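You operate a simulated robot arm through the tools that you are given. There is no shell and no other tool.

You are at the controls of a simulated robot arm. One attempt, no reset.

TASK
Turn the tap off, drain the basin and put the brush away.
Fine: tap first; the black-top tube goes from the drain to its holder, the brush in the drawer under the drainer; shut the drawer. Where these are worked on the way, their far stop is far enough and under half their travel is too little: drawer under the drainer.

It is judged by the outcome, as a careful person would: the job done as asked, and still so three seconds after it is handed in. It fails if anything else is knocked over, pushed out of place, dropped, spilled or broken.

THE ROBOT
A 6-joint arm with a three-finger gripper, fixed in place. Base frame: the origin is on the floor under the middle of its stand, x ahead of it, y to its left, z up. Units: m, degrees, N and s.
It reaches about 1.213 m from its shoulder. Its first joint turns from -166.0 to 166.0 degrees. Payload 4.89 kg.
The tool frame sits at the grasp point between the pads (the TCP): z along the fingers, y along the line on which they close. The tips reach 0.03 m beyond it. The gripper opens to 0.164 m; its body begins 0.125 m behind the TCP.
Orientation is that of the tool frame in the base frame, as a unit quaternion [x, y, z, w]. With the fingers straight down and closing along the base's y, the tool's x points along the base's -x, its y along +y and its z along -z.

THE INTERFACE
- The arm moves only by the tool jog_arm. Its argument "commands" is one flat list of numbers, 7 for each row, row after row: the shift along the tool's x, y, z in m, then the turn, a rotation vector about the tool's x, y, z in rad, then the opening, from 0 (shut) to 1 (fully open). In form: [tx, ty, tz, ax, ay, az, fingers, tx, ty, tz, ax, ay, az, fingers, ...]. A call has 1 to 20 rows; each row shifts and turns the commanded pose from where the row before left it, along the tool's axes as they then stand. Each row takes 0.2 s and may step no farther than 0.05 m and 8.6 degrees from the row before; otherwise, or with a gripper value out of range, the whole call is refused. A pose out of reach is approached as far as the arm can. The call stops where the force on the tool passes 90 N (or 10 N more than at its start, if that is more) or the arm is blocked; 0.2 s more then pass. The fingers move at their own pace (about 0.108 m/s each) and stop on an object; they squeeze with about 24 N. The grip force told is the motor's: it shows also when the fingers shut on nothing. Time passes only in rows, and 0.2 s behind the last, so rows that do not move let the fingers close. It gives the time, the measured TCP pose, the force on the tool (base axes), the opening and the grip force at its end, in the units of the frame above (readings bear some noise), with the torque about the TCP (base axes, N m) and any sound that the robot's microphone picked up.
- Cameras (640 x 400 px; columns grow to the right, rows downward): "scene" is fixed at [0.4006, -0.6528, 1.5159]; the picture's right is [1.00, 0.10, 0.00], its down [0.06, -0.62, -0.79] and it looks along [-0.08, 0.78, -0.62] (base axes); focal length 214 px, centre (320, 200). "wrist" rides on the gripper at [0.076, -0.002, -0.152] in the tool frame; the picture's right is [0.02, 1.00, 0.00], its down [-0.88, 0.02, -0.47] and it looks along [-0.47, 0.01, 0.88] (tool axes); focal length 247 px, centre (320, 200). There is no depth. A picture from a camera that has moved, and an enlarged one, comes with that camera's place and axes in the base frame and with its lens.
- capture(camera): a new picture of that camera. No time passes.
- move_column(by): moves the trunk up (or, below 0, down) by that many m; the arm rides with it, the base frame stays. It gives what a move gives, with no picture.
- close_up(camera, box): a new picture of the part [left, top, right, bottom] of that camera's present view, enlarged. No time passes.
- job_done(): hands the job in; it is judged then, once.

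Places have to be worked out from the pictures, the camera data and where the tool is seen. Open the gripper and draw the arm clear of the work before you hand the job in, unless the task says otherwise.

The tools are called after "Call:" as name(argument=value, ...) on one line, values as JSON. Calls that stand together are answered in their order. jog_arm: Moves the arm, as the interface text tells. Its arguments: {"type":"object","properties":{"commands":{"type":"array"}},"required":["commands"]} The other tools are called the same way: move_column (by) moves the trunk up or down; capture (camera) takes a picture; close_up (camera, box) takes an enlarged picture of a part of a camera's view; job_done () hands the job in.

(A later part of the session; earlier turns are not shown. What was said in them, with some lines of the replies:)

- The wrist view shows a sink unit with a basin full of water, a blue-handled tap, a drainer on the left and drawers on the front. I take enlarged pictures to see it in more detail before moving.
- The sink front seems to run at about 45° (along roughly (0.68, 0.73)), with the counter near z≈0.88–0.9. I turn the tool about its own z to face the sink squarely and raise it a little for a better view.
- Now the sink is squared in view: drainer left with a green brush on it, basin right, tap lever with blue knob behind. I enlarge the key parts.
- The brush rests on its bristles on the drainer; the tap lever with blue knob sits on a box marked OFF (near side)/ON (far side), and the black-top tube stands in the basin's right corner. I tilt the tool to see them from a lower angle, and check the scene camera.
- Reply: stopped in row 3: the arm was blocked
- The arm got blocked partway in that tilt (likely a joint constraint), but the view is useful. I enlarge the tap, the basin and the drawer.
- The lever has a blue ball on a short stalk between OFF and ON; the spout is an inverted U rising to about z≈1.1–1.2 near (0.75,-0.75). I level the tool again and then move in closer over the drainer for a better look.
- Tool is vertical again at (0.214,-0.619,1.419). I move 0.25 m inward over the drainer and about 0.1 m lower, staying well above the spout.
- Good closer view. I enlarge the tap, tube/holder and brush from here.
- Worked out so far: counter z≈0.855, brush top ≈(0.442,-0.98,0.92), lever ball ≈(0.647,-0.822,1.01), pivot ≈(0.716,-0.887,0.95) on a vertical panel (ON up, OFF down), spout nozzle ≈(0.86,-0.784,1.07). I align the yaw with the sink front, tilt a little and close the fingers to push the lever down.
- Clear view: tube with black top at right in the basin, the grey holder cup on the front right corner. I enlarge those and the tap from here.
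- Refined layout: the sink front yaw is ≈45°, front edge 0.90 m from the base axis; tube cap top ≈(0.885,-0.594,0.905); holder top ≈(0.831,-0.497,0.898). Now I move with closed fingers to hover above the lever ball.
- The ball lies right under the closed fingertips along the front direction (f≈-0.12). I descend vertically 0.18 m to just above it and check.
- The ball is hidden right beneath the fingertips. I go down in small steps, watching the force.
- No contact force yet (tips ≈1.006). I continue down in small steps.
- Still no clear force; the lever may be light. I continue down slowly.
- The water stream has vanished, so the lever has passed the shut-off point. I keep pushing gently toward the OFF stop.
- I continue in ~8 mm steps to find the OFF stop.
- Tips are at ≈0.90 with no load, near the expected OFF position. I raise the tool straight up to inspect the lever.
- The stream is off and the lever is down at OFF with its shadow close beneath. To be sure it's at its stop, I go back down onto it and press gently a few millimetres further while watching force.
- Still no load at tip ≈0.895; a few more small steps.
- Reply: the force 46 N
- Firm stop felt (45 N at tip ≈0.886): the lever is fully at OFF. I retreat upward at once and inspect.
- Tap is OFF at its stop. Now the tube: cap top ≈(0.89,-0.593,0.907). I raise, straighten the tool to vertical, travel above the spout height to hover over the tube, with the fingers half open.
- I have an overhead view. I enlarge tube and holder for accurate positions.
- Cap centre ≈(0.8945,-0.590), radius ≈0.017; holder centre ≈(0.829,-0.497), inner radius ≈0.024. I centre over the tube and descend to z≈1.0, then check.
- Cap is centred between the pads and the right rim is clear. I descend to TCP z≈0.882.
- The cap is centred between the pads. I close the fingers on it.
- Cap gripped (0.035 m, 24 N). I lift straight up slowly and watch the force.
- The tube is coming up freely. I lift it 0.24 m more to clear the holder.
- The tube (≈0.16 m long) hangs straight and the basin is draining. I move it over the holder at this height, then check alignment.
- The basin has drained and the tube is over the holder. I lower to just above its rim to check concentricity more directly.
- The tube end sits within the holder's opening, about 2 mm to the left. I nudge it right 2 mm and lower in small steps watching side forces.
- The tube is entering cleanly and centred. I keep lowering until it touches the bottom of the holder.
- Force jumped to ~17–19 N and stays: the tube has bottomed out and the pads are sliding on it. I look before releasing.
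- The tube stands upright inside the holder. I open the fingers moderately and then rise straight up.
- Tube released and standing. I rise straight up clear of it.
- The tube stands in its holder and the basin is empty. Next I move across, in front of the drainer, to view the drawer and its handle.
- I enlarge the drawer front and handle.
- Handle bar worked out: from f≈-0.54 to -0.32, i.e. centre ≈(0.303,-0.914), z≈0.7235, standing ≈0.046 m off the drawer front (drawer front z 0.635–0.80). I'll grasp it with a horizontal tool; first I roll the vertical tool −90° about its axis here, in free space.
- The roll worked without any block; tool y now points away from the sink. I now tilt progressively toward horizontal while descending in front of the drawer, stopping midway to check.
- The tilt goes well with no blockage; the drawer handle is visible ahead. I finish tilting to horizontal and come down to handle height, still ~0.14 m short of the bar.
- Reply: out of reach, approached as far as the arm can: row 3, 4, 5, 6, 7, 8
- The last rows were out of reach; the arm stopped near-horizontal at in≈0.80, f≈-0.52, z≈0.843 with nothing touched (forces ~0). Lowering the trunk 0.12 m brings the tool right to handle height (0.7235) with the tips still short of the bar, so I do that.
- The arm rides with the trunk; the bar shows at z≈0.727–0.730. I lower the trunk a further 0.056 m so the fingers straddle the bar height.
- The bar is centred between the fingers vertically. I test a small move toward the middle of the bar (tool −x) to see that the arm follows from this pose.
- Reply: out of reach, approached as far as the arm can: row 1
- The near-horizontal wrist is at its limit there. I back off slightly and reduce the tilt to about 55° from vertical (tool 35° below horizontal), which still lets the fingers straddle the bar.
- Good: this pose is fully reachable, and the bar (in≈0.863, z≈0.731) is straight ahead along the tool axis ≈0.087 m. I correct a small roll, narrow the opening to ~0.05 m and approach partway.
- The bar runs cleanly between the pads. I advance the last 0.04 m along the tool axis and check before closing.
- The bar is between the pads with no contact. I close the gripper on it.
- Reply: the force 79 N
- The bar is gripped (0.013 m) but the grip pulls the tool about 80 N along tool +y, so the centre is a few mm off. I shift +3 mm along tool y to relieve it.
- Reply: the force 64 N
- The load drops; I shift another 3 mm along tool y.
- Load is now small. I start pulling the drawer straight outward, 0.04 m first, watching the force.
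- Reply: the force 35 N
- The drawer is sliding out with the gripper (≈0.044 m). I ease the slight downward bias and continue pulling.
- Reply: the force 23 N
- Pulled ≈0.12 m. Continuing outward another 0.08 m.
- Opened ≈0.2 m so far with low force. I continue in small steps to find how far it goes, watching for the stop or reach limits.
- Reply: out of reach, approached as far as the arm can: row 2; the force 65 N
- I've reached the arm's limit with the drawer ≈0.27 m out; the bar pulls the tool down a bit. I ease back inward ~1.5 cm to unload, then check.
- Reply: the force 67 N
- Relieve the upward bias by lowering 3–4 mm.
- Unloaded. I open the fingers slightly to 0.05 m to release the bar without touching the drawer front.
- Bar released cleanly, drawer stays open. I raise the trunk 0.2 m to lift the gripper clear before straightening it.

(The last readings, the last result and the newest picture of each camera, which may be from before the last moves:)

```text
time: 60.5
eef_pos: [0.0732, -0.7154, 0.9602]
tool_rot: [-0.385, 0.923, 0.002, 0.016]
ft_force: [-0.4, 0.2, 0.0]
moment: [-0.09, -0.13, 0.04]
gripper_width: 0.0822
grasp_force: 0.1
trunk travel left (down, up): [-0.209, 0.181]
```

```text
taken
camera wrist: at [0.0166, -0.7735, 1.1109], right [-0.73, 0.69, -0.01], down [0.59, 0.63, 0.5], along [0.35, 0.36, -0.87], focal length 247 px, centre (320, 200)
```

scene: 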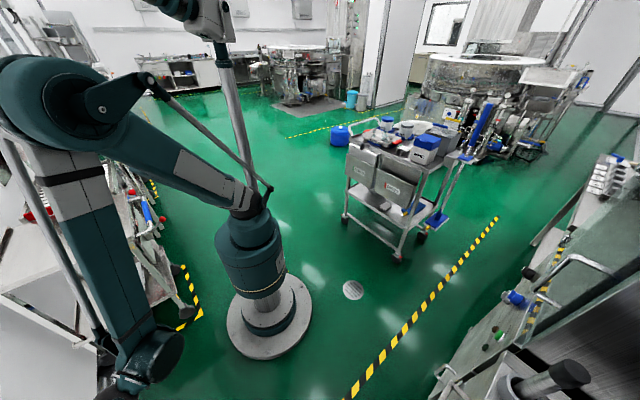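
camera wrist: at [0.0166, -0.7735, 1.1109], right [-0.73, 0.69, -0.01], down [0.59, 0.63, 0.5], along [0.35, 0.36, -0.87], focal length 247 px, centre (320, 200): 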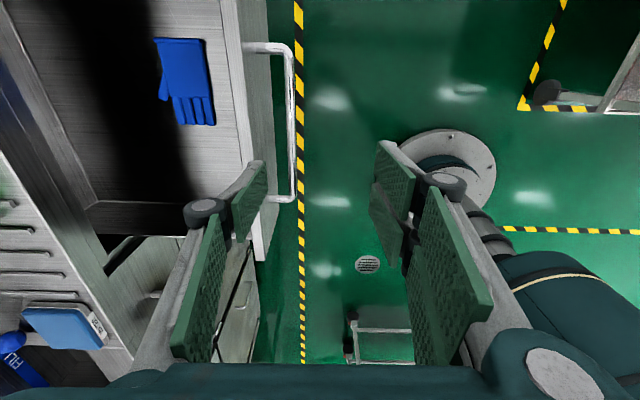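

The drawer is open with a blue glove inside. I rise and move over toward the brush for an overhead look at both brush and drawer.

Call:
jog_arm(commands=[0, 0, -0.04, -0.0086, 0.031, 0, 0.5, 0, 0, -0.04, 0, 0, 0, 0.5, 0, 0, -0.04, 0, 0, 0, 0.5, 0, 0, -0.04, 0, 0, 0, 0.5, 0, 0, -0.04, 0, 0, 0, 0.5, 0, 0, -0.04, 0, 0, 0, 0.5, 0.006, -0.0428, 0, 0, 0, 0, 0.5, 0.006, -0.0428, 0, 0, 0, 0, 0.5, 0.006, -0.0428, 0, 0, 0, 0, 0.5, 0.006, -0.0428, 0, 0, 0, 0, 0.5, 0.006, -0.0428, 0, 0, 0, 0, 0.5, 0.006, -0.0428, 0, 0, 0, 0, 0.5, 0.006, -0.0428, 0, 0, 0, 0, 0.5, 0.006, -0.0428, 0, 0, 0, 0, 0.5])

Call:
capture(camera="wrist")

```text
time: 63.5
eef_pos: [0.2822, -0.9903, 1.2028]
tool_rot: [-0.387, 0.922, -0.001, 0.0]
ft_force: [-1.3, 0.7, 0.7]
moment: [-0.18, -0.12, 0.02]
gripper_width: 0.082
grasp_force: 0.0
trunk travel left (down, up): [-0.209, 0.181]
```

```text
taken
camera wrist: at [0.2288, -1.0453, 1.3561], right [-0.73, 0.69, 0.0], down [0.6, 0.64, 0.47], along [0.33, 0.34, -0.88], focal length 247 px, centre (320, 200)
```

wrist: 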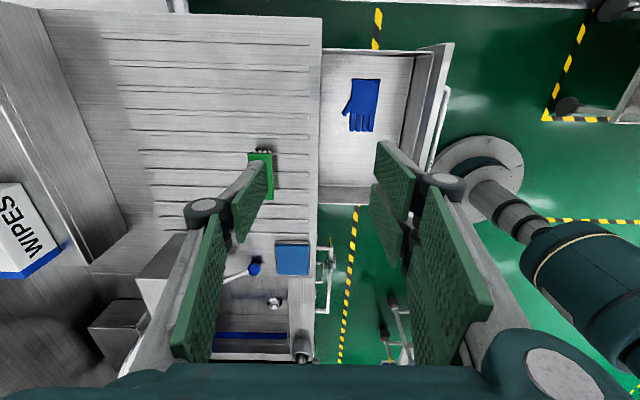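

Overview: drawer interior spans roughly in 0.66–0.90, f −0.62…−0.25, with the glove at f≈−0.5; there is free room at f≈−0.35. I move directly above the brush to measure it.

Call:
jog_arm(commands=[-0.0302, -0.0264, 0, 0, 0, 0, 0.6, -0.0302, -0.0264, 0, 0, 0, 0, 0.6, -0.0302, -0.0264, 0, 0, 0, 0, 0.6, -0.0301, -0.0265, 0, 0, 0, 0, 0.6, 0, 0, 0, 0, 0, 0, 0.6])

Call:
capture(camera="wrist")

Call:
close_up(camera="wrist", box=[260, 60, 400, 180])

```text
time: 64.7
eef_pos: [0.4455, -0.9788, 1.2015]
tool_rot: [-0.386, 0.923, -0.001, -0.001]
ft_force: [1.6, -0.2, 0.3]
moment: [-0.01, 0.13, -0.03]
gripper_width: 0.0984
grasp_force: 0.1
trunk travel left (down, up): [-0.209, 0.181]
```

```text
taken
camera wrist: at [0.3932, -1.0339, 1.3538], right [-0.73, 0.69, 0.0], down [0.6, 0.64, 0.47], along [0.32, 0.34, -0.88], focal length 247 px, centre (320, 200)
```

wrist: 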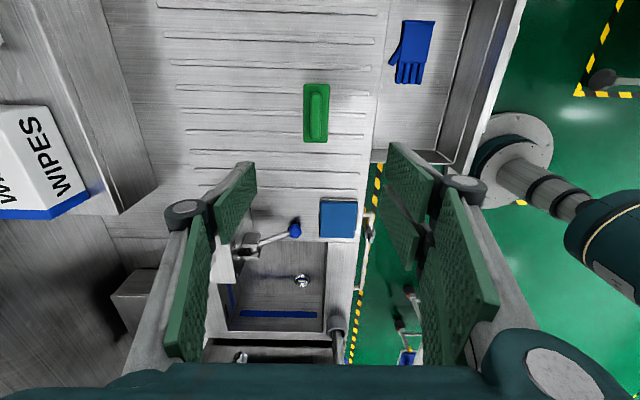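

```text
3.33 times, centred on (330, 120) of wrist
camera zoom: at [0.3932, -1.0339, 1.3538], right [-0.73, 0.69, 0.0], down [0.6, 0.64, 0.47], along [0.32, 0.34, -0.88], focal length 823 px, centre (287, 467)
```

zoom: 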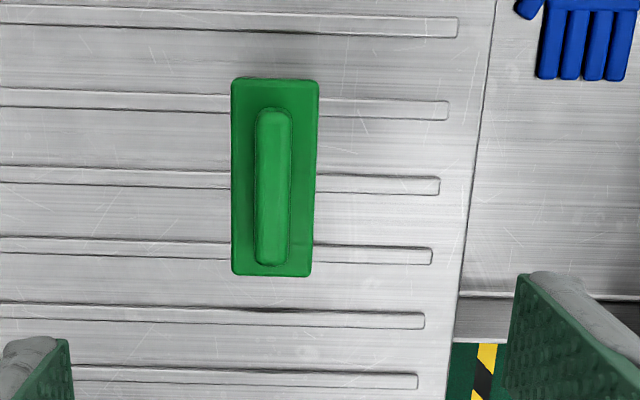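

Brush: plate ≈0.098×0.045 m, centred ≈(0.446,−0.9875), aligned with the sink front. I centre over it and descend to z≈1.0 with the fingers ~0.08 m open.

Call:
jog_arm(commands=[0.0064, -0.0074, 0.04, 0, 0, 0, 0.5, 0, 0, 0.04, 0, 0, 0, 0.5, 0, 0, 0.04, 0, 0, 0, 0.5, 0, 0, 0.04, 0, 0, 0, 0.5, 0, 0, 0.04, 0, 0, 0, 0.5])

Call:
capture(camera="wrist")

Call:
close_up(camera="wrist", box=[260, 80, 400, 220])

```text
time: 65.9
eef_pos: [0.4447, -0.9883, 1.0032]
tool_rot: [-0.386, 0.923, -0.002, 0.0]
ft_force: [-1.0, 0.8, 1.6]
moment: [-0.22, -0.07, 0.02]
gripper_width: 0.0822
grasp_force: 0.0
trunk travel left (down, up): [-0.209, 0.181]
```

```text
taken
camera wrist: at [0.3916, -1.0444, 1.1561], right [-0.73, 0.69, 0.0], down [0.6, 0.64, 0.47], along [0.33, 0.34, -0.88], focal length 247 px, centre (320, 200)
```

wrist: 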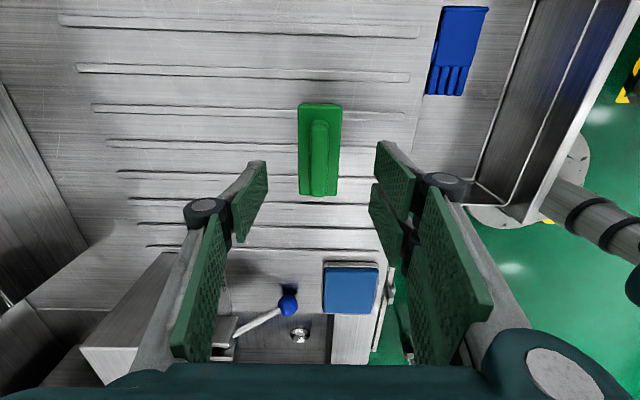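

```text
2.86 times, centred on (330, 150) of wrist
camera zoom: at [0.3916, -1.0444, 1.1561], right [-0.73, 0.69, 0.0], down [0.6, 0.64, 0.47], along [0.33, 0.34, -0.88], focal length 706 px, centre (291, 343)
```

zoom: 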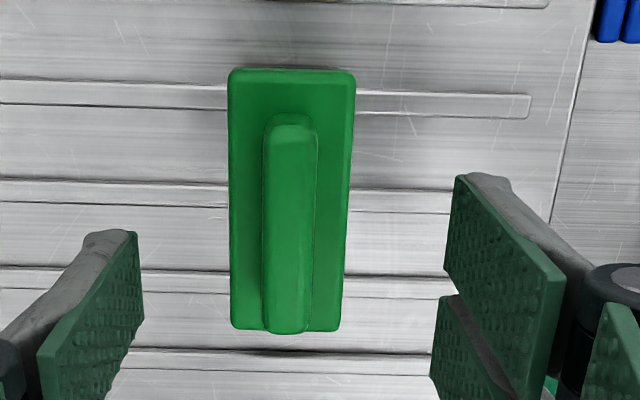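

The brush is centred and aligned; plate top is at z≈0.897. I descend to TCP z≈0.902 so the pads straddle the plate.

Call:
jog_arm(commands=[0, 0, 0.035, 0, 0, 0, 0.5, 0, 0, 0.035, 0, 0, 0, 0.5, 0, 0, 0.031, 0, 0, 0, 0.5])

Call:
capture(camera="wrist")

```text
time: 66.7
eef_pos: [0.4422, -0.9882, 0.9017]
tool_rot: [-0.386, 0.923, -0.002, -0.001]
ft_force: [0.6, 0.5, 0.4]
moment: [-0.15, -0.04, 0.01]
gripper_width: 0.082
grasp_force: 0.0
trunk travel left (down, up): [-0.209, 0.181]
```

```text
taken
camera wrist: at [0.39, -1.044, 1.0548], right [-0.73, 0.69, 0.0], down [0.6, 0.64, 0.47], along [0.33, 0.34, -0.88], focal length 247 px, centre (320, 200)
```

wrist: 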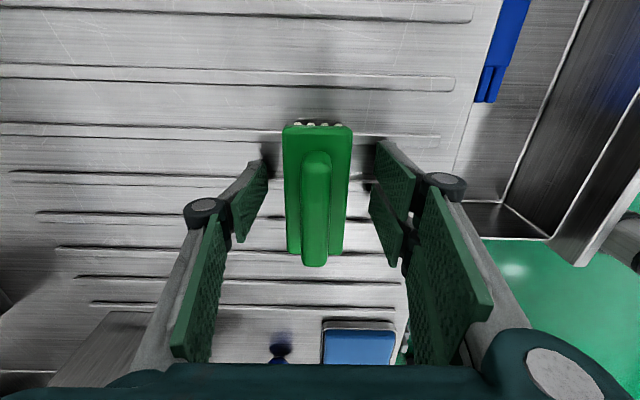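

The brush plate is between the pads. I close on it.

Call:
jog_arm(commands=[0, 0, 0, 0, 0, 0, 0.3, 0, 0, 0, 0, 0, 0, 0.15, 0, 0, 0, 0, 0, 0, 0, 0, 0, 0, 0, 0, 0, 0])

Call:
capture(camera="wrist")

```text
time: 67.7
eef_pos: [0.4425, -0.9878, 0.9018]
tool_rot: [-0.386, 0.923, -0.002, -0.001]
ft_force: [0.2, -0.2, 0.8]
moment: [0.01, -0.01, -0.01]
gripper_width: 0.0434
grasp_force: 24.0
trunk travel left (down, up): [-0.209, 0.181]
```

```text
taken
camera wrist: at [0.3902, -1.0442, 1.0546], right [-0.73, 0.69, 0.0], down [0.6, 0.64, 0.47], along [0.33, 0.34, -0.88], focal length 247 px, centre (320, 200)
```

wrist: 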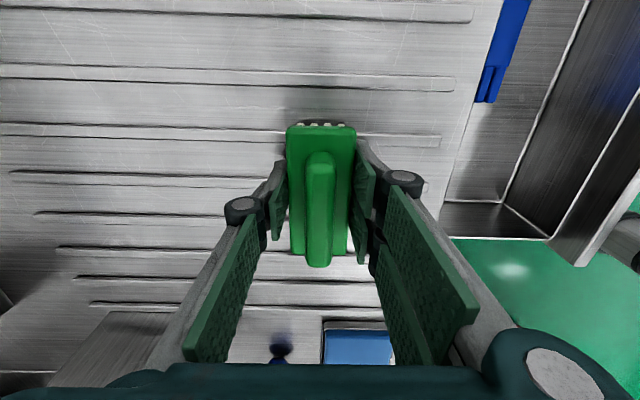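

Gripped (0.043 m, 24 N). I lift the brush straight up.

Call:
jog_arm(commands=[0, 0, -0.01, 0, 0, 0, 0, 0, 0, -0.03, 0, 0, 0, 0, 0, 0, -0.04, 0, 0, 0, 0, 0, 0, -0.04, 0, 0, 0, 0])

Call:
capture(camera="wrist")

```text
time: 68.7
eef_pos: [0.4442, -0.9912, 1.0214]
tool_rot: [-0.387, 0.922, -0.002, 0.0]
ft_force: [0.1, -0.9, -2.2]
moment: [0.13, 0.08, 0.03]
gripper_width: 0.0431
grasp_force: 23.6
trunk travel left (down, up): [-0.209, 0.181]
```

```text
taken
camera wrist: at [0.3908, -1.0465, 1.1742], right [-0.73, 0.69, 0.0], down [0.6, 0.64, 0.47], along [0.33, 0.34, -0.88], focal length 247 px, centre (320, 200)
```

wrist: 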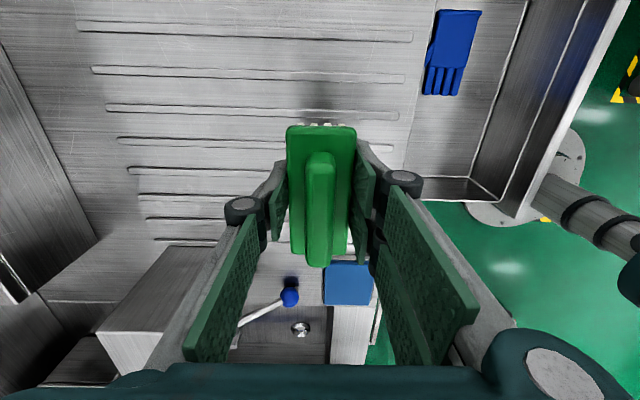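

The brush is held firmly. I carry it outward over the open drawer (target in≈0.765, f≈−0.355), beside the glove.

Call:
jog_arm(commands=[-0.0045, 0.0357, 0, 0, 0, 0, 0, -0.0045, 0.0357, 0, 0, 0, 0, 0, -0.0045, 0.0357, 0, 0, 0, 0, 0, -0.0045, 0.0357, 0, 0, 0, 0, 0, -0.0045, 0.0357, 0, 0, 0, 0, 0, -0.0045, 0.0357, 0, 0, 0, 0, 0, -0.0045, 0.0357, 0, 0, 0, 0, 0, 0, 0, 0, 0, 0, 0, 0])

Call:
capture(camera="wrist")

```text
time: 70.5
eef_pos: [0.29, -0.7893, 1.021]
tool_rot: [-0.386, 0.923, -0.001, -0.001]
ft_force: [0.2, 0.2, -0.8]
moment: [-0.07, -0.04, 0.02]
gripper_width: 0.0433
grasp_force: 24.5
trunk travel left (down, up): [-0.209, 0.181]
```

```text
taken
camera wrist: at [0.2362, -0.8446, 1.1735], right [-0.73, 0.69, 0.0], down [0.6, 0.64, 0.47], along [0.33, 0.34, -0.88], focal length 247 px, centre (320, 200)
```

wrist: 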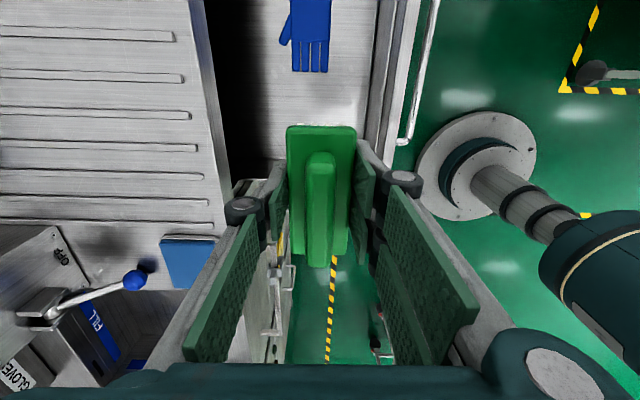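

The brush is over the free part of the drawer, clear of glove and walls. I lower it to TCP z≈0.80 and check.

Call:
jog_arm(commands=[0, 0, 0.037, 0, 0, 0, 0, 0, 0, 0.037, 0, 0, 0, 0, 0, 0, 0.037, 0, 0, 0, 0, 0, 0, 0.037, 0, 0, 0, 0, 0, 0, 0.037, 0, 0, 0, 0, 0, 0, 0.036, 0, 0, 0, 0])

Call:
capture(camera="wrist")

```text
time: 71.9
eef_pos: [0.2902, -0.7892, 0.7964]
tool_rot: [-0.386, 0.923, -0.002, -0.001]
ft_force: [-0.7, 0.9, 0.3]
moment: [-0.13, -0.07, -0.01]
gripper_width: 0.0434
grasp_force: 24.1
trunk travel left (down, up): [-0.209, 0.181]
```

```text
taken
camera wrist: at [0.2377, -0.8449, 0.9507], right [-0.73, 0.69, 0.0], down [0.6, 0.64, 0.47], along [0.33, 0.34, -0.88], focal length 247 px, centre (320, 200)
```

wrist: 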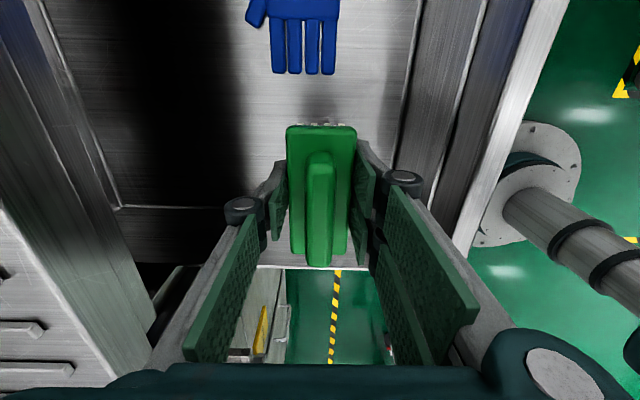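

Everything is clear around the brush. I lower further, then in small steps until the bristles touch the drawer floor.

Call:
jog_arm(commands=[0, 0, 0.025, 0, 0, 0, 0, 0, 0, 0.025, 0, 0, 0, 0])

Call:
jog_arm(commands=[0, 0, 0.012, 0, 0, 0, 0])

Call:
jog_arm(commands=[0, 0, 0.01, 0, 0, 0, 0])

Call:
jog_arm(commands=[0, 0, 0.008, 0, 0, 0, 0])

```text
time: 72.5
eef_pos: [0.2911, -0.7917, 0.7485]
tool_rot: [-0.386, 0.922, -0.001, 0.0]
ft_force: [-0.2, -0.2, -0.3]
moment: [-0.09, -0.03, 0.0]
gripper_width: 0.0433
grasp_force: 23.6
trunk travel left (down, up): [-0.209, 0.181]
```

```text
time: 72.9
eef_pos: [0.2908, -0.7906, 0.7359]
tool_rot: [-0.386, 0.923, -0.001, 0.0]
ft_force: [0.0, 0.1, -0.6]
moment: [-0.02, 0.0, -0.05]
gripper_width: 0.0436
grasp_force: 24.4
trunk travel left (down, up): [-0.209, 0.181]
```

```text
time: 73.3
eef_pos: [0.2908, -0.7923, 0.7273]
tool_rot: [-0.387, 0.922, 0.0, 0.0]
ft_force: [0.2, 0.3, 0.0]
moment: [-0.06, 0.02, -0.02]
gripper_width: 0.0431
grasp_force: 24.4
trunk travel left (down, up): [-0.209, 0.181]
```

```text
time: 73.7
eef_pos: [0.2902, -0.7927, 0.7183]
tool_rot: [-0.386, 0.923, -0.002, 0.0]
ft_force: [0.4, 0.2, -0.4]
moment: [-0.06, 0.01, 0.02]
gripper_width: 0.0436
grasp_force: 23.6
trunk travel left (down, up): [-0.209, 0.181]
```

No contact yet (brush bottom ≈0.671). A look, then continue in 8 mm steps.

Call:
capture(camera="wrist")

Call:
jog_arm(commands=[0, 0, 0.008, 0, 0, 0, 0])

Call:
jog_arm(commands=[0, 0, 0.008, 0, 0, 0, 0])

```text
taken
camera wrist: at [0.2367, -0.8477, 0.8718], right [-0.73, 0.69, 0.0], down [0.6, 0.64, 0.47], along [0.33, 0.34, -0.88], focal length 247 px, centre (320, 200)
```

wrist: 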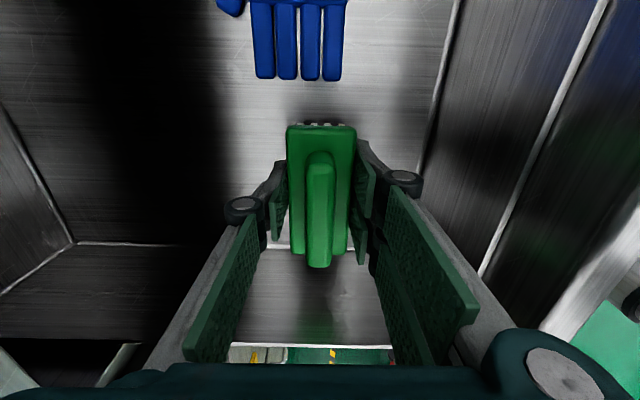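

```text
time: 74.1
eef_pos: [0.2888, -0.792, 0.7097]
tool_rot: [-0.386, 0.922, -0.002, -0.001]
ft_force: [-0.8, 0.8, -0.7]
moment: [-0.02, -0.04, -0.01]
gripper_width: 0.0433
grasp_force: 23.6
trunk travel left (down, up): [-0.209, 0.181]
```

```text
time: 74.5
eef_pos: [0.2905, -0.7923, 0.7022]
tool_rot: [-0.385, 0.923, -0.001, 0.0]
ft_force: [-0.2, 0.3, -1.2]
moment: [-0.02, -0.03, -0.01]
gripper_width: 0.0437
grasp_force: 24.2
trunk travel left (down, up): [-0.209, 0.181]
```

Still free (bottom ≈0.655). A few more 6 mm steps.

Call:
jog_arm(commands=[0, 0, 0.006, 0, 0, 0, 0])

Call:
jog_arm(commands=[0, 0, 0.005, 0, 0, 0, 0])

Call:
capture(camera="wrist")

```text
time: 74.9
eef_pos: [0.2892, -0.7921, 0.6977]
tool_rot: [-0.387, 0.922, -0.001, -0.001]
ft_force: [0.2, -0.1, -0.9]
moment: [0.02, 0.01, 0.03]
gripper_width: 0.0435
grasp_force: 24.2
trunk travel left (down, up): [-0.209, 0.181]
```

```text
time: 75.3
eef_pos: [0.2879, -0.7916, 0.691]
tool_rot: [-0.386, 0.922, -0.002, -0.001]
ft_force: [0.5, -0.2, -0.3]
moment: [-0.04, 0.02, -0.02]
gripper_width: 0.0435
grasp_force: 24.2
trunk travel left (down, up): [-0.209, 0.181]
```

```text
taken
camera wrist: at [0.2365, -0.8469, 0.8444], right [-0.73, 0.69, 0.0], down [0.6, 0.64, 0.47], along [0.33, 0.34, -0.88], focal length 247 px, centre (320, 200)
```

wrist: 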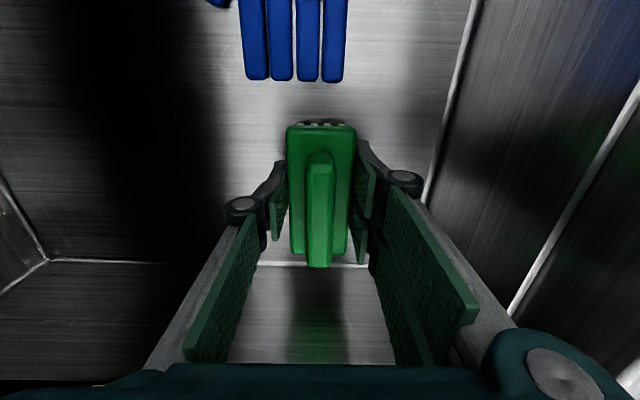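

Bristles must be very near the floor. Continuing with 4–5 mm steps.

Call:
jog_arm(commands=[0, 0, 0.005, 0, 0, 0, 0])

Call:
jog_arm(commands=[0, 0, 0.005, 0, 0, 0, 0])

```text
time: 75.7
eef_pos: [0.2885, -0.7907, 0.6859]
tool_rot: [-0.386, 0.923, -0.001, 0.0]
ft_force: [-0.3, 0.0, -0.1]
moment: [-0.01, -0.02, 0.02]
gripper_width: 0.0435
grasp_force: 24.4
trunk travel left (down, up): [-0.209, 0.181]
```

```text
time: 76.1
eef_pos: [0.2881, -0.7911, 0.6835]
tool_rot: [-0.386, 0.923, -0.001, -0.001]
ft_force: [-1.0, -0.1, 21.9]
moment: [0.08, 0.09, 0.02]
gripper_width: 0.0438
grasp_force: 24.1
trunk travel left (down, up): [-0.209, 0.181]
```

Contact at TCP z≈0.684: the brush stands on the drawer floor. I open the fingers gently to release.

Call:
jog_arm(commands=[0, 0, -0.002, 0, 0, 0, 0.3, 0, 0, 0, 0, 0, 0, 0.38, 0, 0, 0, 0, 0, 0, 0.45, 0, 0, 0, 0, 0, 0, 0.45])

Call:
capture(camera="wrist")

```text
time: 77.1
eef_pos: [0.2887, -0.7918, 0.6837]
tool_rot: [-0.386, 0.923, -0.001, 0.0]
ft_force: [-0.2, 0.6, 0.0]
moment: [0.02, -0.01, -0.02]
gripper_width: 0.074
grasp_force: 0.0
trunk travel left (down, up): [-0.209, 0.181]
```

```text
taken
camera wrist: at [0.2357, -0.8471, 0.8364], right [-0.73, 0.69, 0.0], down [0.6, 0.64, 0.47], along [0.33, 0.34, -0.88], focal length 247 px, centre (320, 200)
```

wrist: 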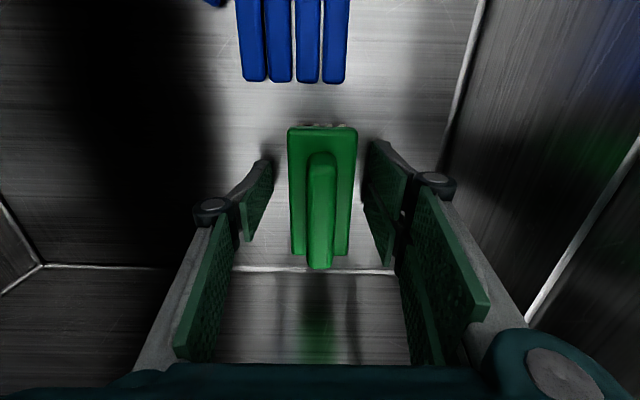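

The brush stands released in the drawer. I rise straight up out of the drawer first.

Call:
jog_arm(commands=[0, 0, -0.02, 0, 0, 0, 0.45, 0, 0, -0.04, 0, 0, 0, 0.45, 0, 0, -0.04, 0, 0, 0, 0.45, 0, 0, -0.04, 0, 0, 0, 0.45, 0, 0, -0.045, 0, 0, 0, 0.45, 0, 0, -0.045, 0, 0, 0, 0.45, 0, 0, -0.045, 0, 0, 0, 0.45, 0, 0, -0.045, 0, 0, 0, 0.45])

Call:
capture(camera="wrist")

```text
time: 78.9
eef_pos: [0.2906, -0.792, 1.0028]
tool_rot: [-0.386, 0.923, 0.0, -0.001]
ft_force: [-0.2, -0.6, 0.6]
moment: [0.16, 0.05, 0.01]
gripper_width: 0.0737
grasp_force: 0.0
trunk travel left (down, up): [-0.209, 0.181]
```

```text
taken
camera wrist: at [0.2372, -0.847, 1.1557], right [-0.73, 0.69, 0.0], down [0.6, 0.64, 0.47], along [0.33, 0.34, -0.88], focal length 247 px, centre (320, 200)
```

wrist: 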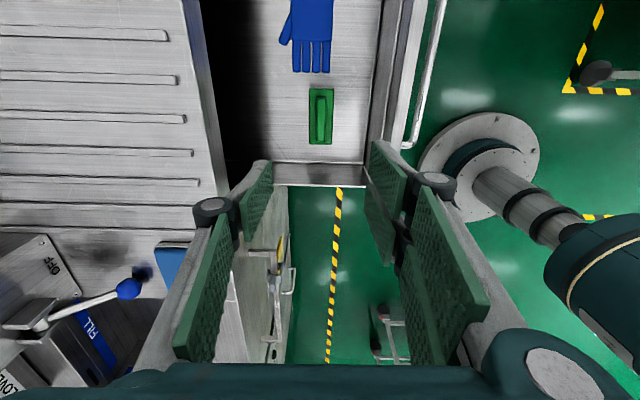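

The brush sits upright in the drawer next to the glove. Now I move back out in front of the handle to shut the drawer by gripping the bar again (same poses as before, reversed).

Call:
jog_arm(commands=[0.0163, 0.0341, 0, 0, 0, 0, 0.31, 0.0163, 0.0341, 0, 0, 0, 0, 0.31, 0.0163, 0.0341, 0, 0, 0, 0, 0.31, 0.0163, 0.0341, 0, 0, 0, 0, 0.31, 0.0163, 0.0341, 0, 0, 0, 0, 0.31, 0.0163, 0.0341, 0, 0, 0, 0, 0.31, 0, 0, 0.022, 0, 0, 0, 0.31, 0, 0, 0.022, 0, 0, 0, 0.31])

Call:
jog_arm(commands=[0, 0, 0, 0.14, 0, 0, 0.31, 0, 0, 0, 0.14, 0, 0, 0.31, 0, 0, 0, 0.14, 0, 0, 0.31, 0, 0, 0, 0.14, 0, 0, 0.31, 0, 0, 0, 0.14, 0, 0, 0.31, 0, 0, 0, 0.148, 0, 0, 0.31])

Call:
capture(camera="wrist")

```text
time: 80.7
eef_pos: [0.0749, -0.7164, 0.9583]
tool_rot: [-0.386, 0.922, -0.002, -0.001]
ft_force: [-0.8, 0.5, -0.2]
moment: [-0.18, -0.07, -0.01]
gripper_width: 0.0512
grasp_force: 0.0
trunk travel left (down, up): [-0.209, 0.181]
```

```text
time: 82.1
eef_pos: [0.0732, -0.7178, 0.9588]
tool_rot: [-0.351, 0.84, -0.382, 0.159]
ft_force: [0.6, 0.1, -0.6]
moment: [-0.03, 0.13, -0.09]
gripper_width: 0.0507
grasp_force: 0.1
trunk travel left (down, up): [-0.209, 0.181]
```

```text
taken
camera wrist: at [-0.0597, -0.6922, 1.0616], right [-0.49, 0.45, -0.75], down [0.36, 0.89, 0.3], along [0.8, -0.12, -0.59], focal length 247 px, centre (320, 200)
```

wrist: 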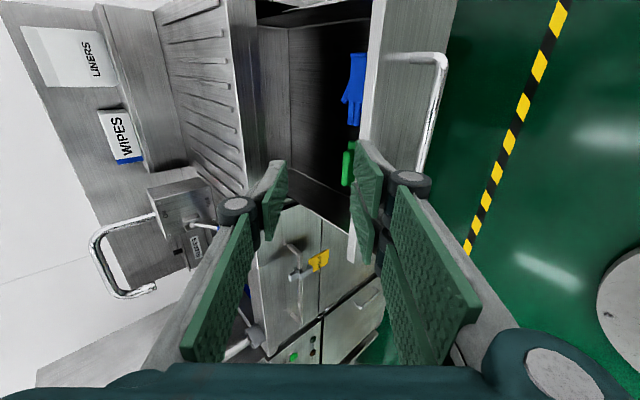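

Same pose as after releasing the bar. I lower the trunk by 0.198 m to come back to the handle.

Call:
move_column(by=-0.198)

Call:
capture(camera="wrist")

```text
time: 84.3
eef_pos: [0.0742, -0.7181, 0.7608]
tool_rot: [-0.352, 0.84, -0.381, 0.157]
ft_force: [-0.1, 0.0, -0.1]
moment: [0.0, 0.0, 0.02]
gripper_width: 0.0508
grasp_force: 0.2
trunk travel left (down, up): [-0.011, 0.379]
```

```text
taken
camera wrist: at [-0.0601, -0.6925, 0.8637], right [-0.49, 0.45, -0.75], down [0.36, 0.89, 0.3], along [0.8, -0.12, -0.59], focal length 247 px, centre (320, 200)
```

wrist: 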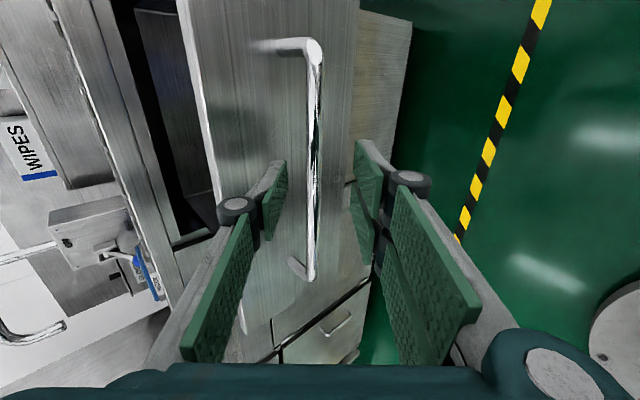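

The bar is again between the pads. I advance 0.036 m along the tool and close on it.

Call:
jog_arm(commands=[0, -0.001, 0.012, 0, 0, 0, 0.31, 0, -0.001, 0.012, 0, 0, 0, 0.31, 0, -0.001, 0.012, 0, 0, 0, 0.31])

Call:
close_up(camera="wrist", box=[220, 100, 420, 300])

```text
time: 85.1
eef_pos: [0.0948, -0.7381, 0.7402]
tool_rot: [-0.352, 0.841, -0.38, 0.158]
ft_force: [-0.4, 0.4, 0.9]
moment: [-0.01, 0.01, -0.02]
gripper_width: 0.0509
grasp_force: 0.1
trunk travel left (down, up): [-0.011, 0.379]
```

```text
2.00 times, centred on (320, 200) of wrist
camera zoom: at [-0.0396, -0.7129, 0.8428], right [-0.49, 0.45, -0.75], down [0.36, 0.89, 0.3], along [0.8, -0.12, -0.59], focal length 494 px, centre (320, 200)
```

zoom: 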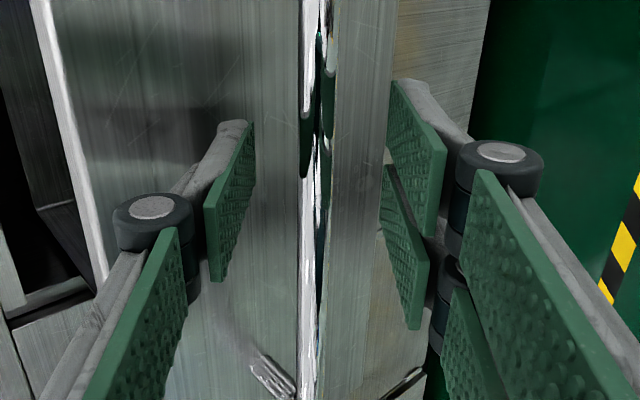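

The bar is ~3–4 mm left of centre; I shift by −3 mm in tool y and close.

Call:
jog_arm(commands=[0, -0.003, 0, 0, 0, 0, 0.31, 0, 0, 0, 0, 0, 0, 0.15, 0, 0, 0, 0, 0, 0, 0, 0, 0, 0, 0, 0, 0, 0, 0, 0, 0, 0, 0, 0, 0])

```text
time: 86.3
eef_pos: [0.0958, -0.7396, 0.7407]
tool_rot: [-0.352, 0.841, -0.38, 0.158]
ft_force: [3.0, 3.5, -20.9]
moment: [0.79, -0.46, -0.55]
gripper_width: 0.0132
grasp_force: 44.6
trunk travel left (down, up): [-0.011, 0.379]
```

Gripped with small load. I push the drawer straight inward, 0.12 m first.

Call:
jog_arm(commands=[0.0001, -0.0058, 0.0082, 0, 0, 0, 0, 0.0001, -0.0132, 0.015, 0, 0, 0, 0, 0.0002, -0.0165, 0.0188, 0, 0, 0, 0, 0.0002, -0.0165, 0.0188, 0, 0, 0, 0, 0.0002, -0.0165, 0.0188, 0, 0, 0, 0, 0.0001, -0.0132, 0.015, 0, 0, 0, 0])

Call:
capture(camera="wrist")

```text
time: 87.7
eef_pos: [0.1855, -0.8279, 0.7414]
tool_rot: [-0.352, 0.84, -0.38, 0.16]
ft_force: [-5.6, -4.0, 1.1]
moment: [0.49, -0.5, -0.55]
gripper_width: 0.0134
grasp_force: 44.7
trunk travel left (down, up): [-0.011, 0.379]
```

```text
taken
camera wrist: at [0.0501, -0.8028, 0.8439], right [-0.49, 0.45, -0.75], down [0.36, 0.89, 0.3], along [0.8, -0.12, -0.59], focal length 247 px, centre (320, 200)
```

wrist: 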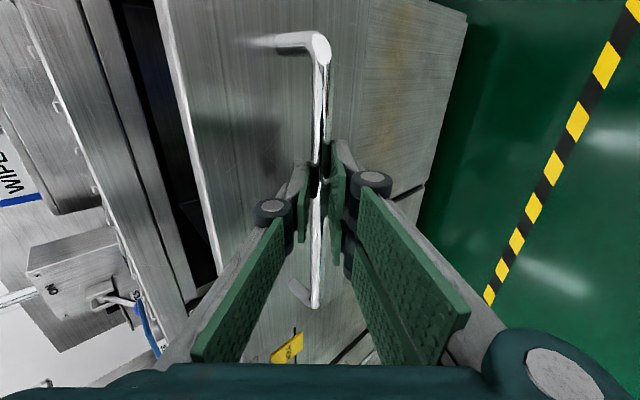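

Sliding in smoothly with low forces. I push another 0.11 m.

Call:
jog_arm(commands=[0.0002, -0.0165, 0.0188, 0, 0, 0, 0, 0.0002, -0.0165, 0.0188, 0, 0, 0, 0, 0.0002, -0.0165, 0.0188, 0, 0, 0, 0, 0.0001, -0.0132, 0.015, 0, 0, 0, 0, 0.0001, -0.0099, 0.0113, 0, 0, 0, 0])

Call:
capture(camera="wrist")

```text
time: 88.9
eef_pos: [0.2614, -0.9049, 0.7419]
tool_rot: [-0.352, 0.84, -0.382, 0.158]
ft_force: [-6.1, -4.5, 22.1]
moment: [0.54, -1.06, -0.13]
gripper_width: 0.0132
grasp_force: 45.5
trunk travel left (down, up): [-0.011, 0.379]
```

```text
taken
camera wrist: at [0.127, -0.8792, 0.8437], right [-0.49, 0.45, -0.75], down [0.36, 0.89, 0.3], along [0.8, -0.13, -0.59], focal length 247 px, centre (320, 200)
```

wrist: 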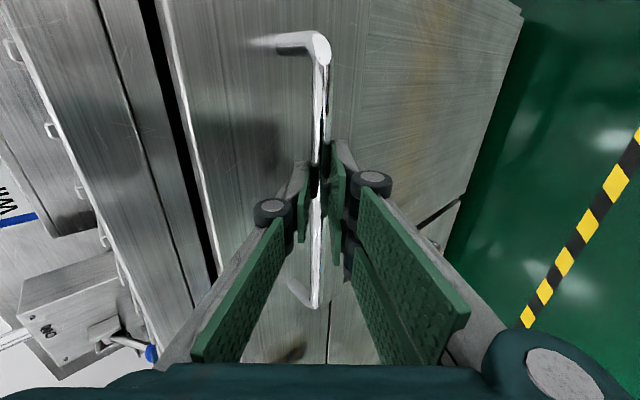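

≈0.03 m remaining. I push in smaller steps until it stops.

Call:
jog_arm(commands=[0.0001, -0.0075, 0.0067, 0, 0, 0, 0, 0.0001, -0.0066, 0.0075, 0, 0, 0, 0])

Call:
jog_arm(commands=[0, -0.0033, 0.0038, 0, 0, 0, 0])

Call:
jog_arm(commands=[0, -0.0026, 0.003, 0, 0, 0, 0])

```text
time: 89.5
eef_pos: [0.2766, -0.9192, 0.7423]
tool_rot: [-0.351, 0.841, -0.38, 0.158]
ft_force: [0.2, -5.0, 7.9]
moment: [0.36, -0.6, -0.64]
gripper_width: 0.0132
grasp_force: 45.4
trunk travel left (down, up): [-0.011, 0.379]
```

```text
time: 89.9
eef_pos: [0.2783, -0.9219, 0.7415]
tool_rot: [-0.352, 0.841, -0.38, 0.158]
ft_force: [-31.8, 38.8, -2.0]
moment: [1.08, -0.09, -0.67]
gripper_width: 0.0132
grasp_force: 44.9
trunk travel left (down, up): [-0.011, 0.379]
```

```text
time: 90.4
eef_pos: [0.2797, -0.9237, 0.7393]
tool_rot: [-0.353, 0.841, -0.378, 0.158]
ft_force: [-12.1, 9.9, -8.7]
moment: [0.73, -0.45, -0.72]
gripper_width: 0.0127
grasp_force: 45.2
trunk travel left (down, up): [-0.011, 0.379]
stopped in row 1: the force on the tool passed its limit at 94 N (the readings are from after the stop); the commanded pose is now the measured one
```

The drawer hit its closed stop (in≈0.851, matching the original closed position). I release the bar, opening just enough, and back out along the tool axis.

Call:
jog_arm(commands=[0, 0, 0, 0, 0, 0, 0.15, 0, 0, 0, 0, 0, 0, 0.28, 0, 0, 0, 0, 0, 0, 0.28])

Call:
capture(camera="wrist")

```text
time: 91.2
eef_pos: [0.2792, -0.9237, 0.7383]
tool_rot: [-0.352, 0.842, -0.378, 0.158]
ft_force: [-0.6, -0.4, 0.6]
moment: [-0.01, 0.05, -0.02]
gripper_width: 0.0459
grasp_force: 0.0
trunk travel left (down, up): [-0.011, 0.379]
```

```text
taken
camera wrist: at [0.1464, -0.8989, 0.842], right [-0.49, 0.45, -0.75], down [0.36, 0.89, 0.3], along [0.8, -0.12, -0.59], focal length 247 px, centre (320, 200)
```

wrist: 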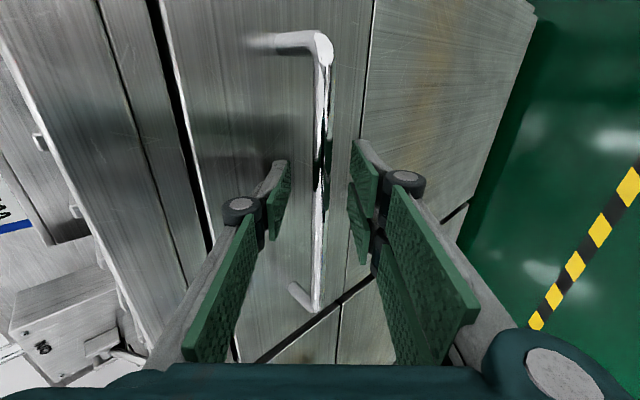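

Released with no load. I back out 0.08 m along the tool axis and look at the drawer front.

Call:
jog_arm(commands=[0, 0, -0.015, 0, 0, 0, 0.28, 0, 0, -0.02, 0, 0, 0, 0.28, 0, 0, -0.025, 0, 0, 0, 0.28, 0, 0, -0.03, 0, 0, 0, 0.31])

Call:
capture(camera="wrist")

```text
time: 92.2
eef_pos: [0.2346, -0.8762, 0.7998]
tool_rot: [-0.352, 0.842, -0.378, 0.157]
ft_force: [-0.2, -1.1, -1.2]
moment: [0.03, -0.05, 0.06]
gripper_width: 0.051
grasp_force: 0.0
trunk travel left (down, up): [-0.011, 0.379]
```

```text
taken
camera wrist: at [0.0999, -0.8519, 0.902], right [-0.49, 0.45, -0.75], down [0.36, 0.88, 0.3], along [0.8, -0.12, -0.59], focal length 247 px, centre (320, 200)
```

wrist: 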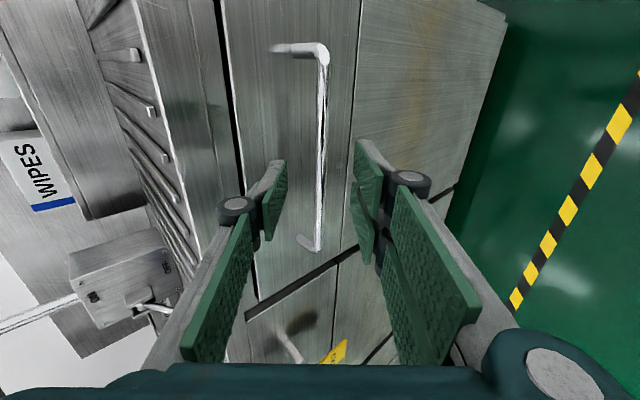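

The drawer front looks flush. I raise the trunk, which lifts the gripper straight up clear of everything, then straighten the tool for a final inspection.

Call:
move_column(by=0.25)

Call:
jog_arm(commands=[0, 0.02, -0.01, -0.14, 0, 0, 0.5, 0, 0.03, -0.01, -0.14, 0, 0, 0.5, 0, 0.03, -0.01, -0.14, 0, 0, 0.5, 0, 0.03, -0.02, -0.14, 0, 0, 0.5, 0, 0.03, -0.02, -0.14, 0, 0, 0.5, 0, 0.03, -0.03, -0.14, 0, 0, 0.5])

Call:
capture(camera="wrist")

```text
time: 94.8
eef_pos: [0.2347, -0.8757, 1.0484]
tool_rot: [-0.352, 0.842, -0.378, 0.157]
ft_force: [0.1, 0.8, -0.2]
moment: [0.02, -0.01, -0.01]
gripper_width: 0.0507
grasp_force: 0.1
trunk travel left (down, up): [-0.261, 0.129]
```

```text
time: 96.2
eef_pos: [0.0995, -0.7438, 1.0663]
tool_rot: [-0.385, 0.923, -0.003, -0.002]
ft_force: [-0.5, -0.9, 0.3]
moment: [0.08, 0.01, -0.01]
gripper_width: 0.0823
grasp_force: 0.0
trunk travel left (down, up): [-0.261, 0.129]
```

```text
taken
camera wrist: at [0.0476, -0.7989, 1.219], right [-0.73, 0.69, 0.0], down [0.6, 0.64, 0.47], along [0.33, 0.34, -0.88], focal length 247 px, centre (320, 200)
```

wrist: 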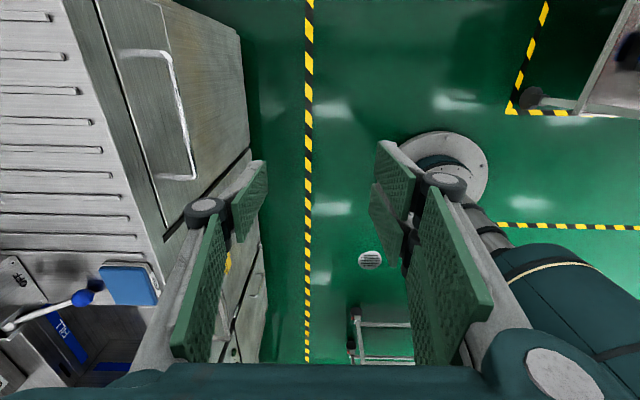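

Drawer appears closed. I rotate the tool back to face the sink and rise for a full final inspection.

Call:
jog_arm(commands=[0, 0, -0.015, 0, 0, 0.1428, 0.5, 0, 0, -0.015, 0, 0, 0.1428, 0.5, 0, 0, -0.015, 0, 0, 0.1428, 0.5, 0, 0, -0.015, 0, 0, 0.1428, 0.5, 0, 0, -0.015, 0, 0, 0.1428, 0.5, 0, 0, -0.015, 0, 0, 0.1428, 0.5, 0, 0, -0.015, 0, 0, 0.1428, 0.5, 0, 0, -0.015, 0, 0, 0.1428, 0.5, 0, 0, -0.015, 0, 0, 0.1428, 0.5, 0, 0, -0.015, 0, 0, 0.1428, 0.5, 0, 0, -0.015, 0, 0, 0.1428, 0.5])

Call:
capture(camera="wrist")

Call:
capture(camera="scene")

```text
time: 98.6
eef_pos: [0.1014, -0.746, 1.2276]
tool_rot: [0.379, 0.925, -0.002, 0.002]
ft_force: [-0.4, -0.4, -0.8]
moment: [0.02, 0.0, -0.01]
gripper_width: 0.082
grasp_force: 0.2
trunk travel left (down, up): [-0.261, 0.129]
```

```text
taken
camera wrist: at [0.0461, -0.6929, 1.3807], right [0.69, 0.73, 0.0], down [0.64, -0.6, 0.48], along [0.35, -0.33, -0.88], focal length 247 px, centre (320, 200)
```

wrist: 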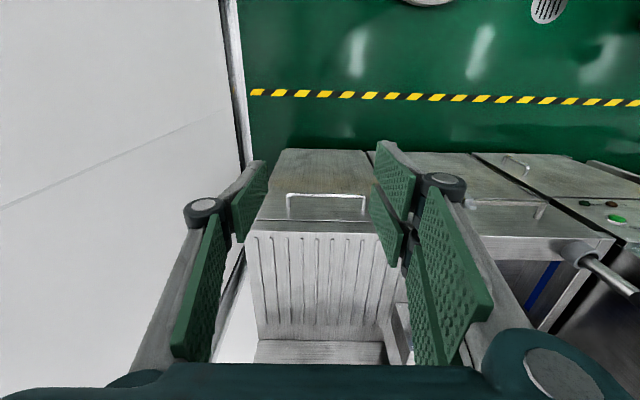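

```text
taken
```

scene: 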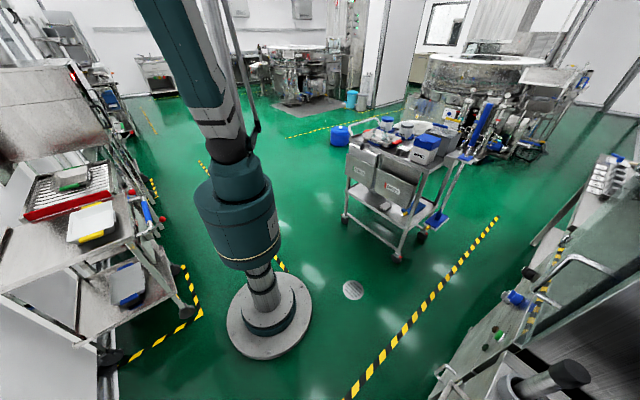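

I enlarge the drawer front and the holder to confirm, and shift right to see the tap and basin.

Call:
close_up(camera="wrist", box=[240, 140, 380, 240])

Call:
jog_arm(commands=[0, 0.04, 0, 0, 0, 0, 0.2, 0, 0.04, 0, 0, 0, 0, 0, 0, 0.04, 0, 0, 0, 0, 0, 0, 0.04, 0, 0, 0, 0, 0, 0, 0.04, 0, 0, 0, 0, 0])

Call:
capture(camera="wrist")

```text
4.00 times, centred on (310, 190) of wrist
camera zoom: at [0.0461, -0.6929, 1.3807], right [0.69, 0.73, 0.0], down [0.64, -0.6, 0.48], along [0.35, -0.33, -0.88], focal length 988 px, centre (360, 240)
```

zoom: 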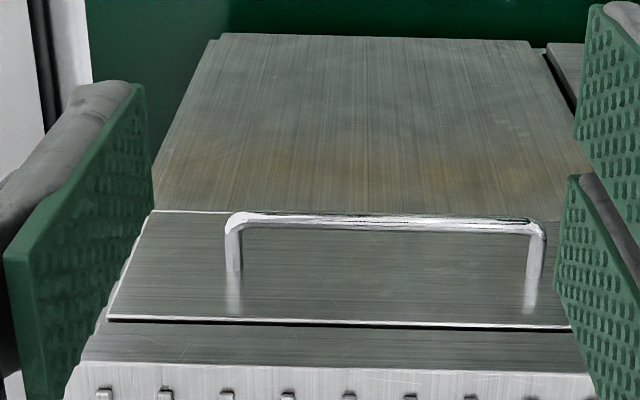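

```text
time: 99.8
eef_pos: [0.2438, -0.6038, 1.2268]
tool_rot: [0.38, 0.925, -0.002, 0.002]
ft_force: [-0.2, -0.1, -0.7]
moment: [0.14, -0.06, 0.0]
gripper_width: 0.0
grasp_force: 24.5
trunk travel left (down, up): [-0.261, 0.129]
```

```text
taken
camera wrist: at [0.1877, -0.5504, 1.3804], right [0.69, 0.73, 0.0], down [0.64, -0.6, 0.48], along [0.35, -0.33, -0.88], focal length 247 px, centre (320, 200)
```

wrist: 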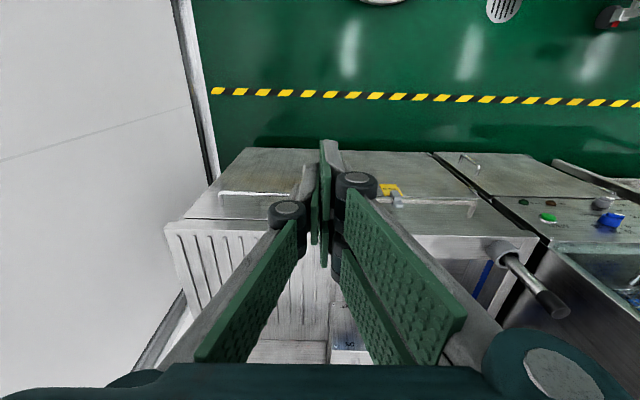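

Drawer is shut flush, tube stands in the holder. I open the gripper, draw the arm back toward its start position, and take a last look at the tap and basin.

Call:
jog_arm(commands=[0.03, 0, -0.02, 0, 0, 0, 0.4, 0.03, 0, -0.02, 0, 0, 0, 0.7, 0.02, 0, -0.01, 0, 0, 0, 1, 0, 0, 0, 0, 0, 0, 1, 0, 0, 0, 0, 0, 0, 1])

Call:
capture(camera="wrist")

Call:
close_up(camera="wrist", box=[200, 130, 440, 360])

Call:
close_up(camera="scene", box=[440, 280, 640, 400])

```text
time: 101.0
eef_pos: [0.1847, -0.545, 1.2788]
tool_rot: [0.379, 0.925, -0.002, 0.002]
ft_force: [-0.3, 0.1, 0.5]
moment: [0.04, 0.0, 0.01]
gripper_width: 0.1641
grasp_force: 0.0
trunk travel left (down, up): [-0.261, 0.129]
```

```text
taken
camera wrist: at [0.1286, -0.4924, 1.4308], right [0.69, 0.73, 0.0], down [0.64, -0.6, 0.48], along [0.35, -0.33, -0.88], focal length 247 px, centre (320, 200)
```

wrist: 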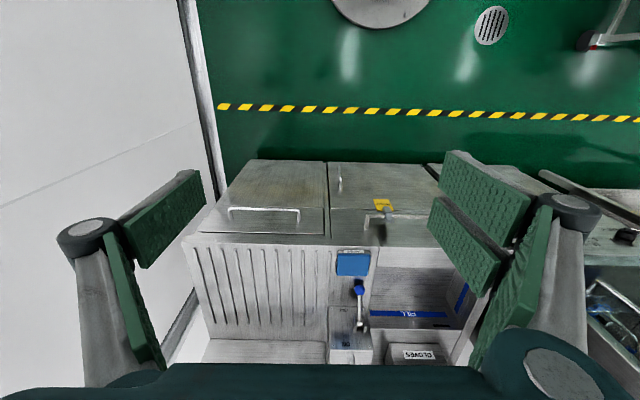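

```text
1.74 times, centred on (320, 245) of wrist
camera zoom: at [0.1286, -0.4924, 1.4308], right [0.69, 0.73, 0.0], down [0.64, -0.6, 0.48], along [0.35, -0.33, -0.88], focal length 430 px, centre (320, 122)
```

zoom: 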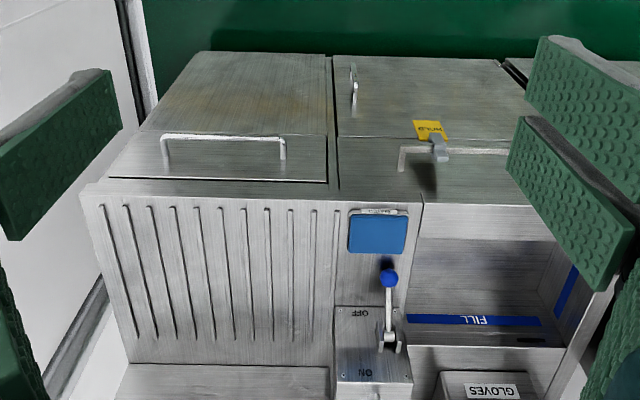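

```text
3.20 times, centred on (540, 340) of scene
camera zoom: at [0.4006, -0.6528, 1.5159], right [1.0, 0.1, 0.0], down [0.06, -0.62, -0.79], along [-0.08, 0.78, -0.62], focal length 686 px, centre (-384, -248)
```

zoom: 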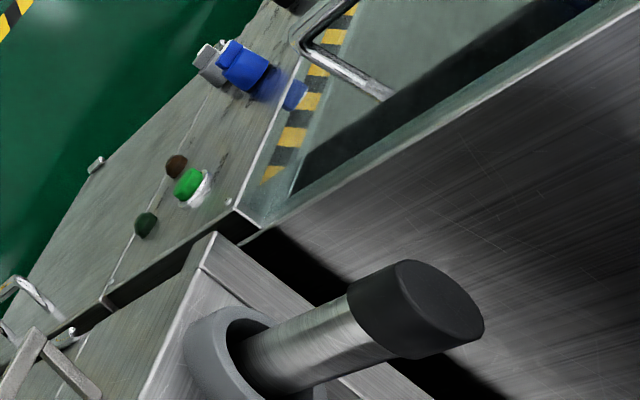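

The last pictures show the tap lever down at OFF with no stream, and the basin empty. The black-top tube stands in its holder, the drainer is clear, and the drawer is shut with the brush inside. The gripper is open and the arm is clear, so I hand the job in.

Call:
job_done()

```text
The job is handed in.
```

I turned the tap off, drained the basin and put the brush away, then handed the job in. I don't have the judge's result.

- **Tap:** I pushed the lever down to its OFF stop first, and the water stopped.
- **Basin and tube:** I lifted the black-top tube out of the drain and stood it in its holder. The basin emptied.
- **Brush:** It stands upright on the floor of the drawer under the drainer, next to a blue glove that was already inside.
- **Drawer:** I opened it about 0.26 m, where my arm ran out of reach, so I don't know its full travel. I assumed that was more than half. I pushed it shut until it met its closed stop, and the front looks flush.

I saw nothing else knocked, moved or spilled. The gripper is open and the arm is drawn back from the work.
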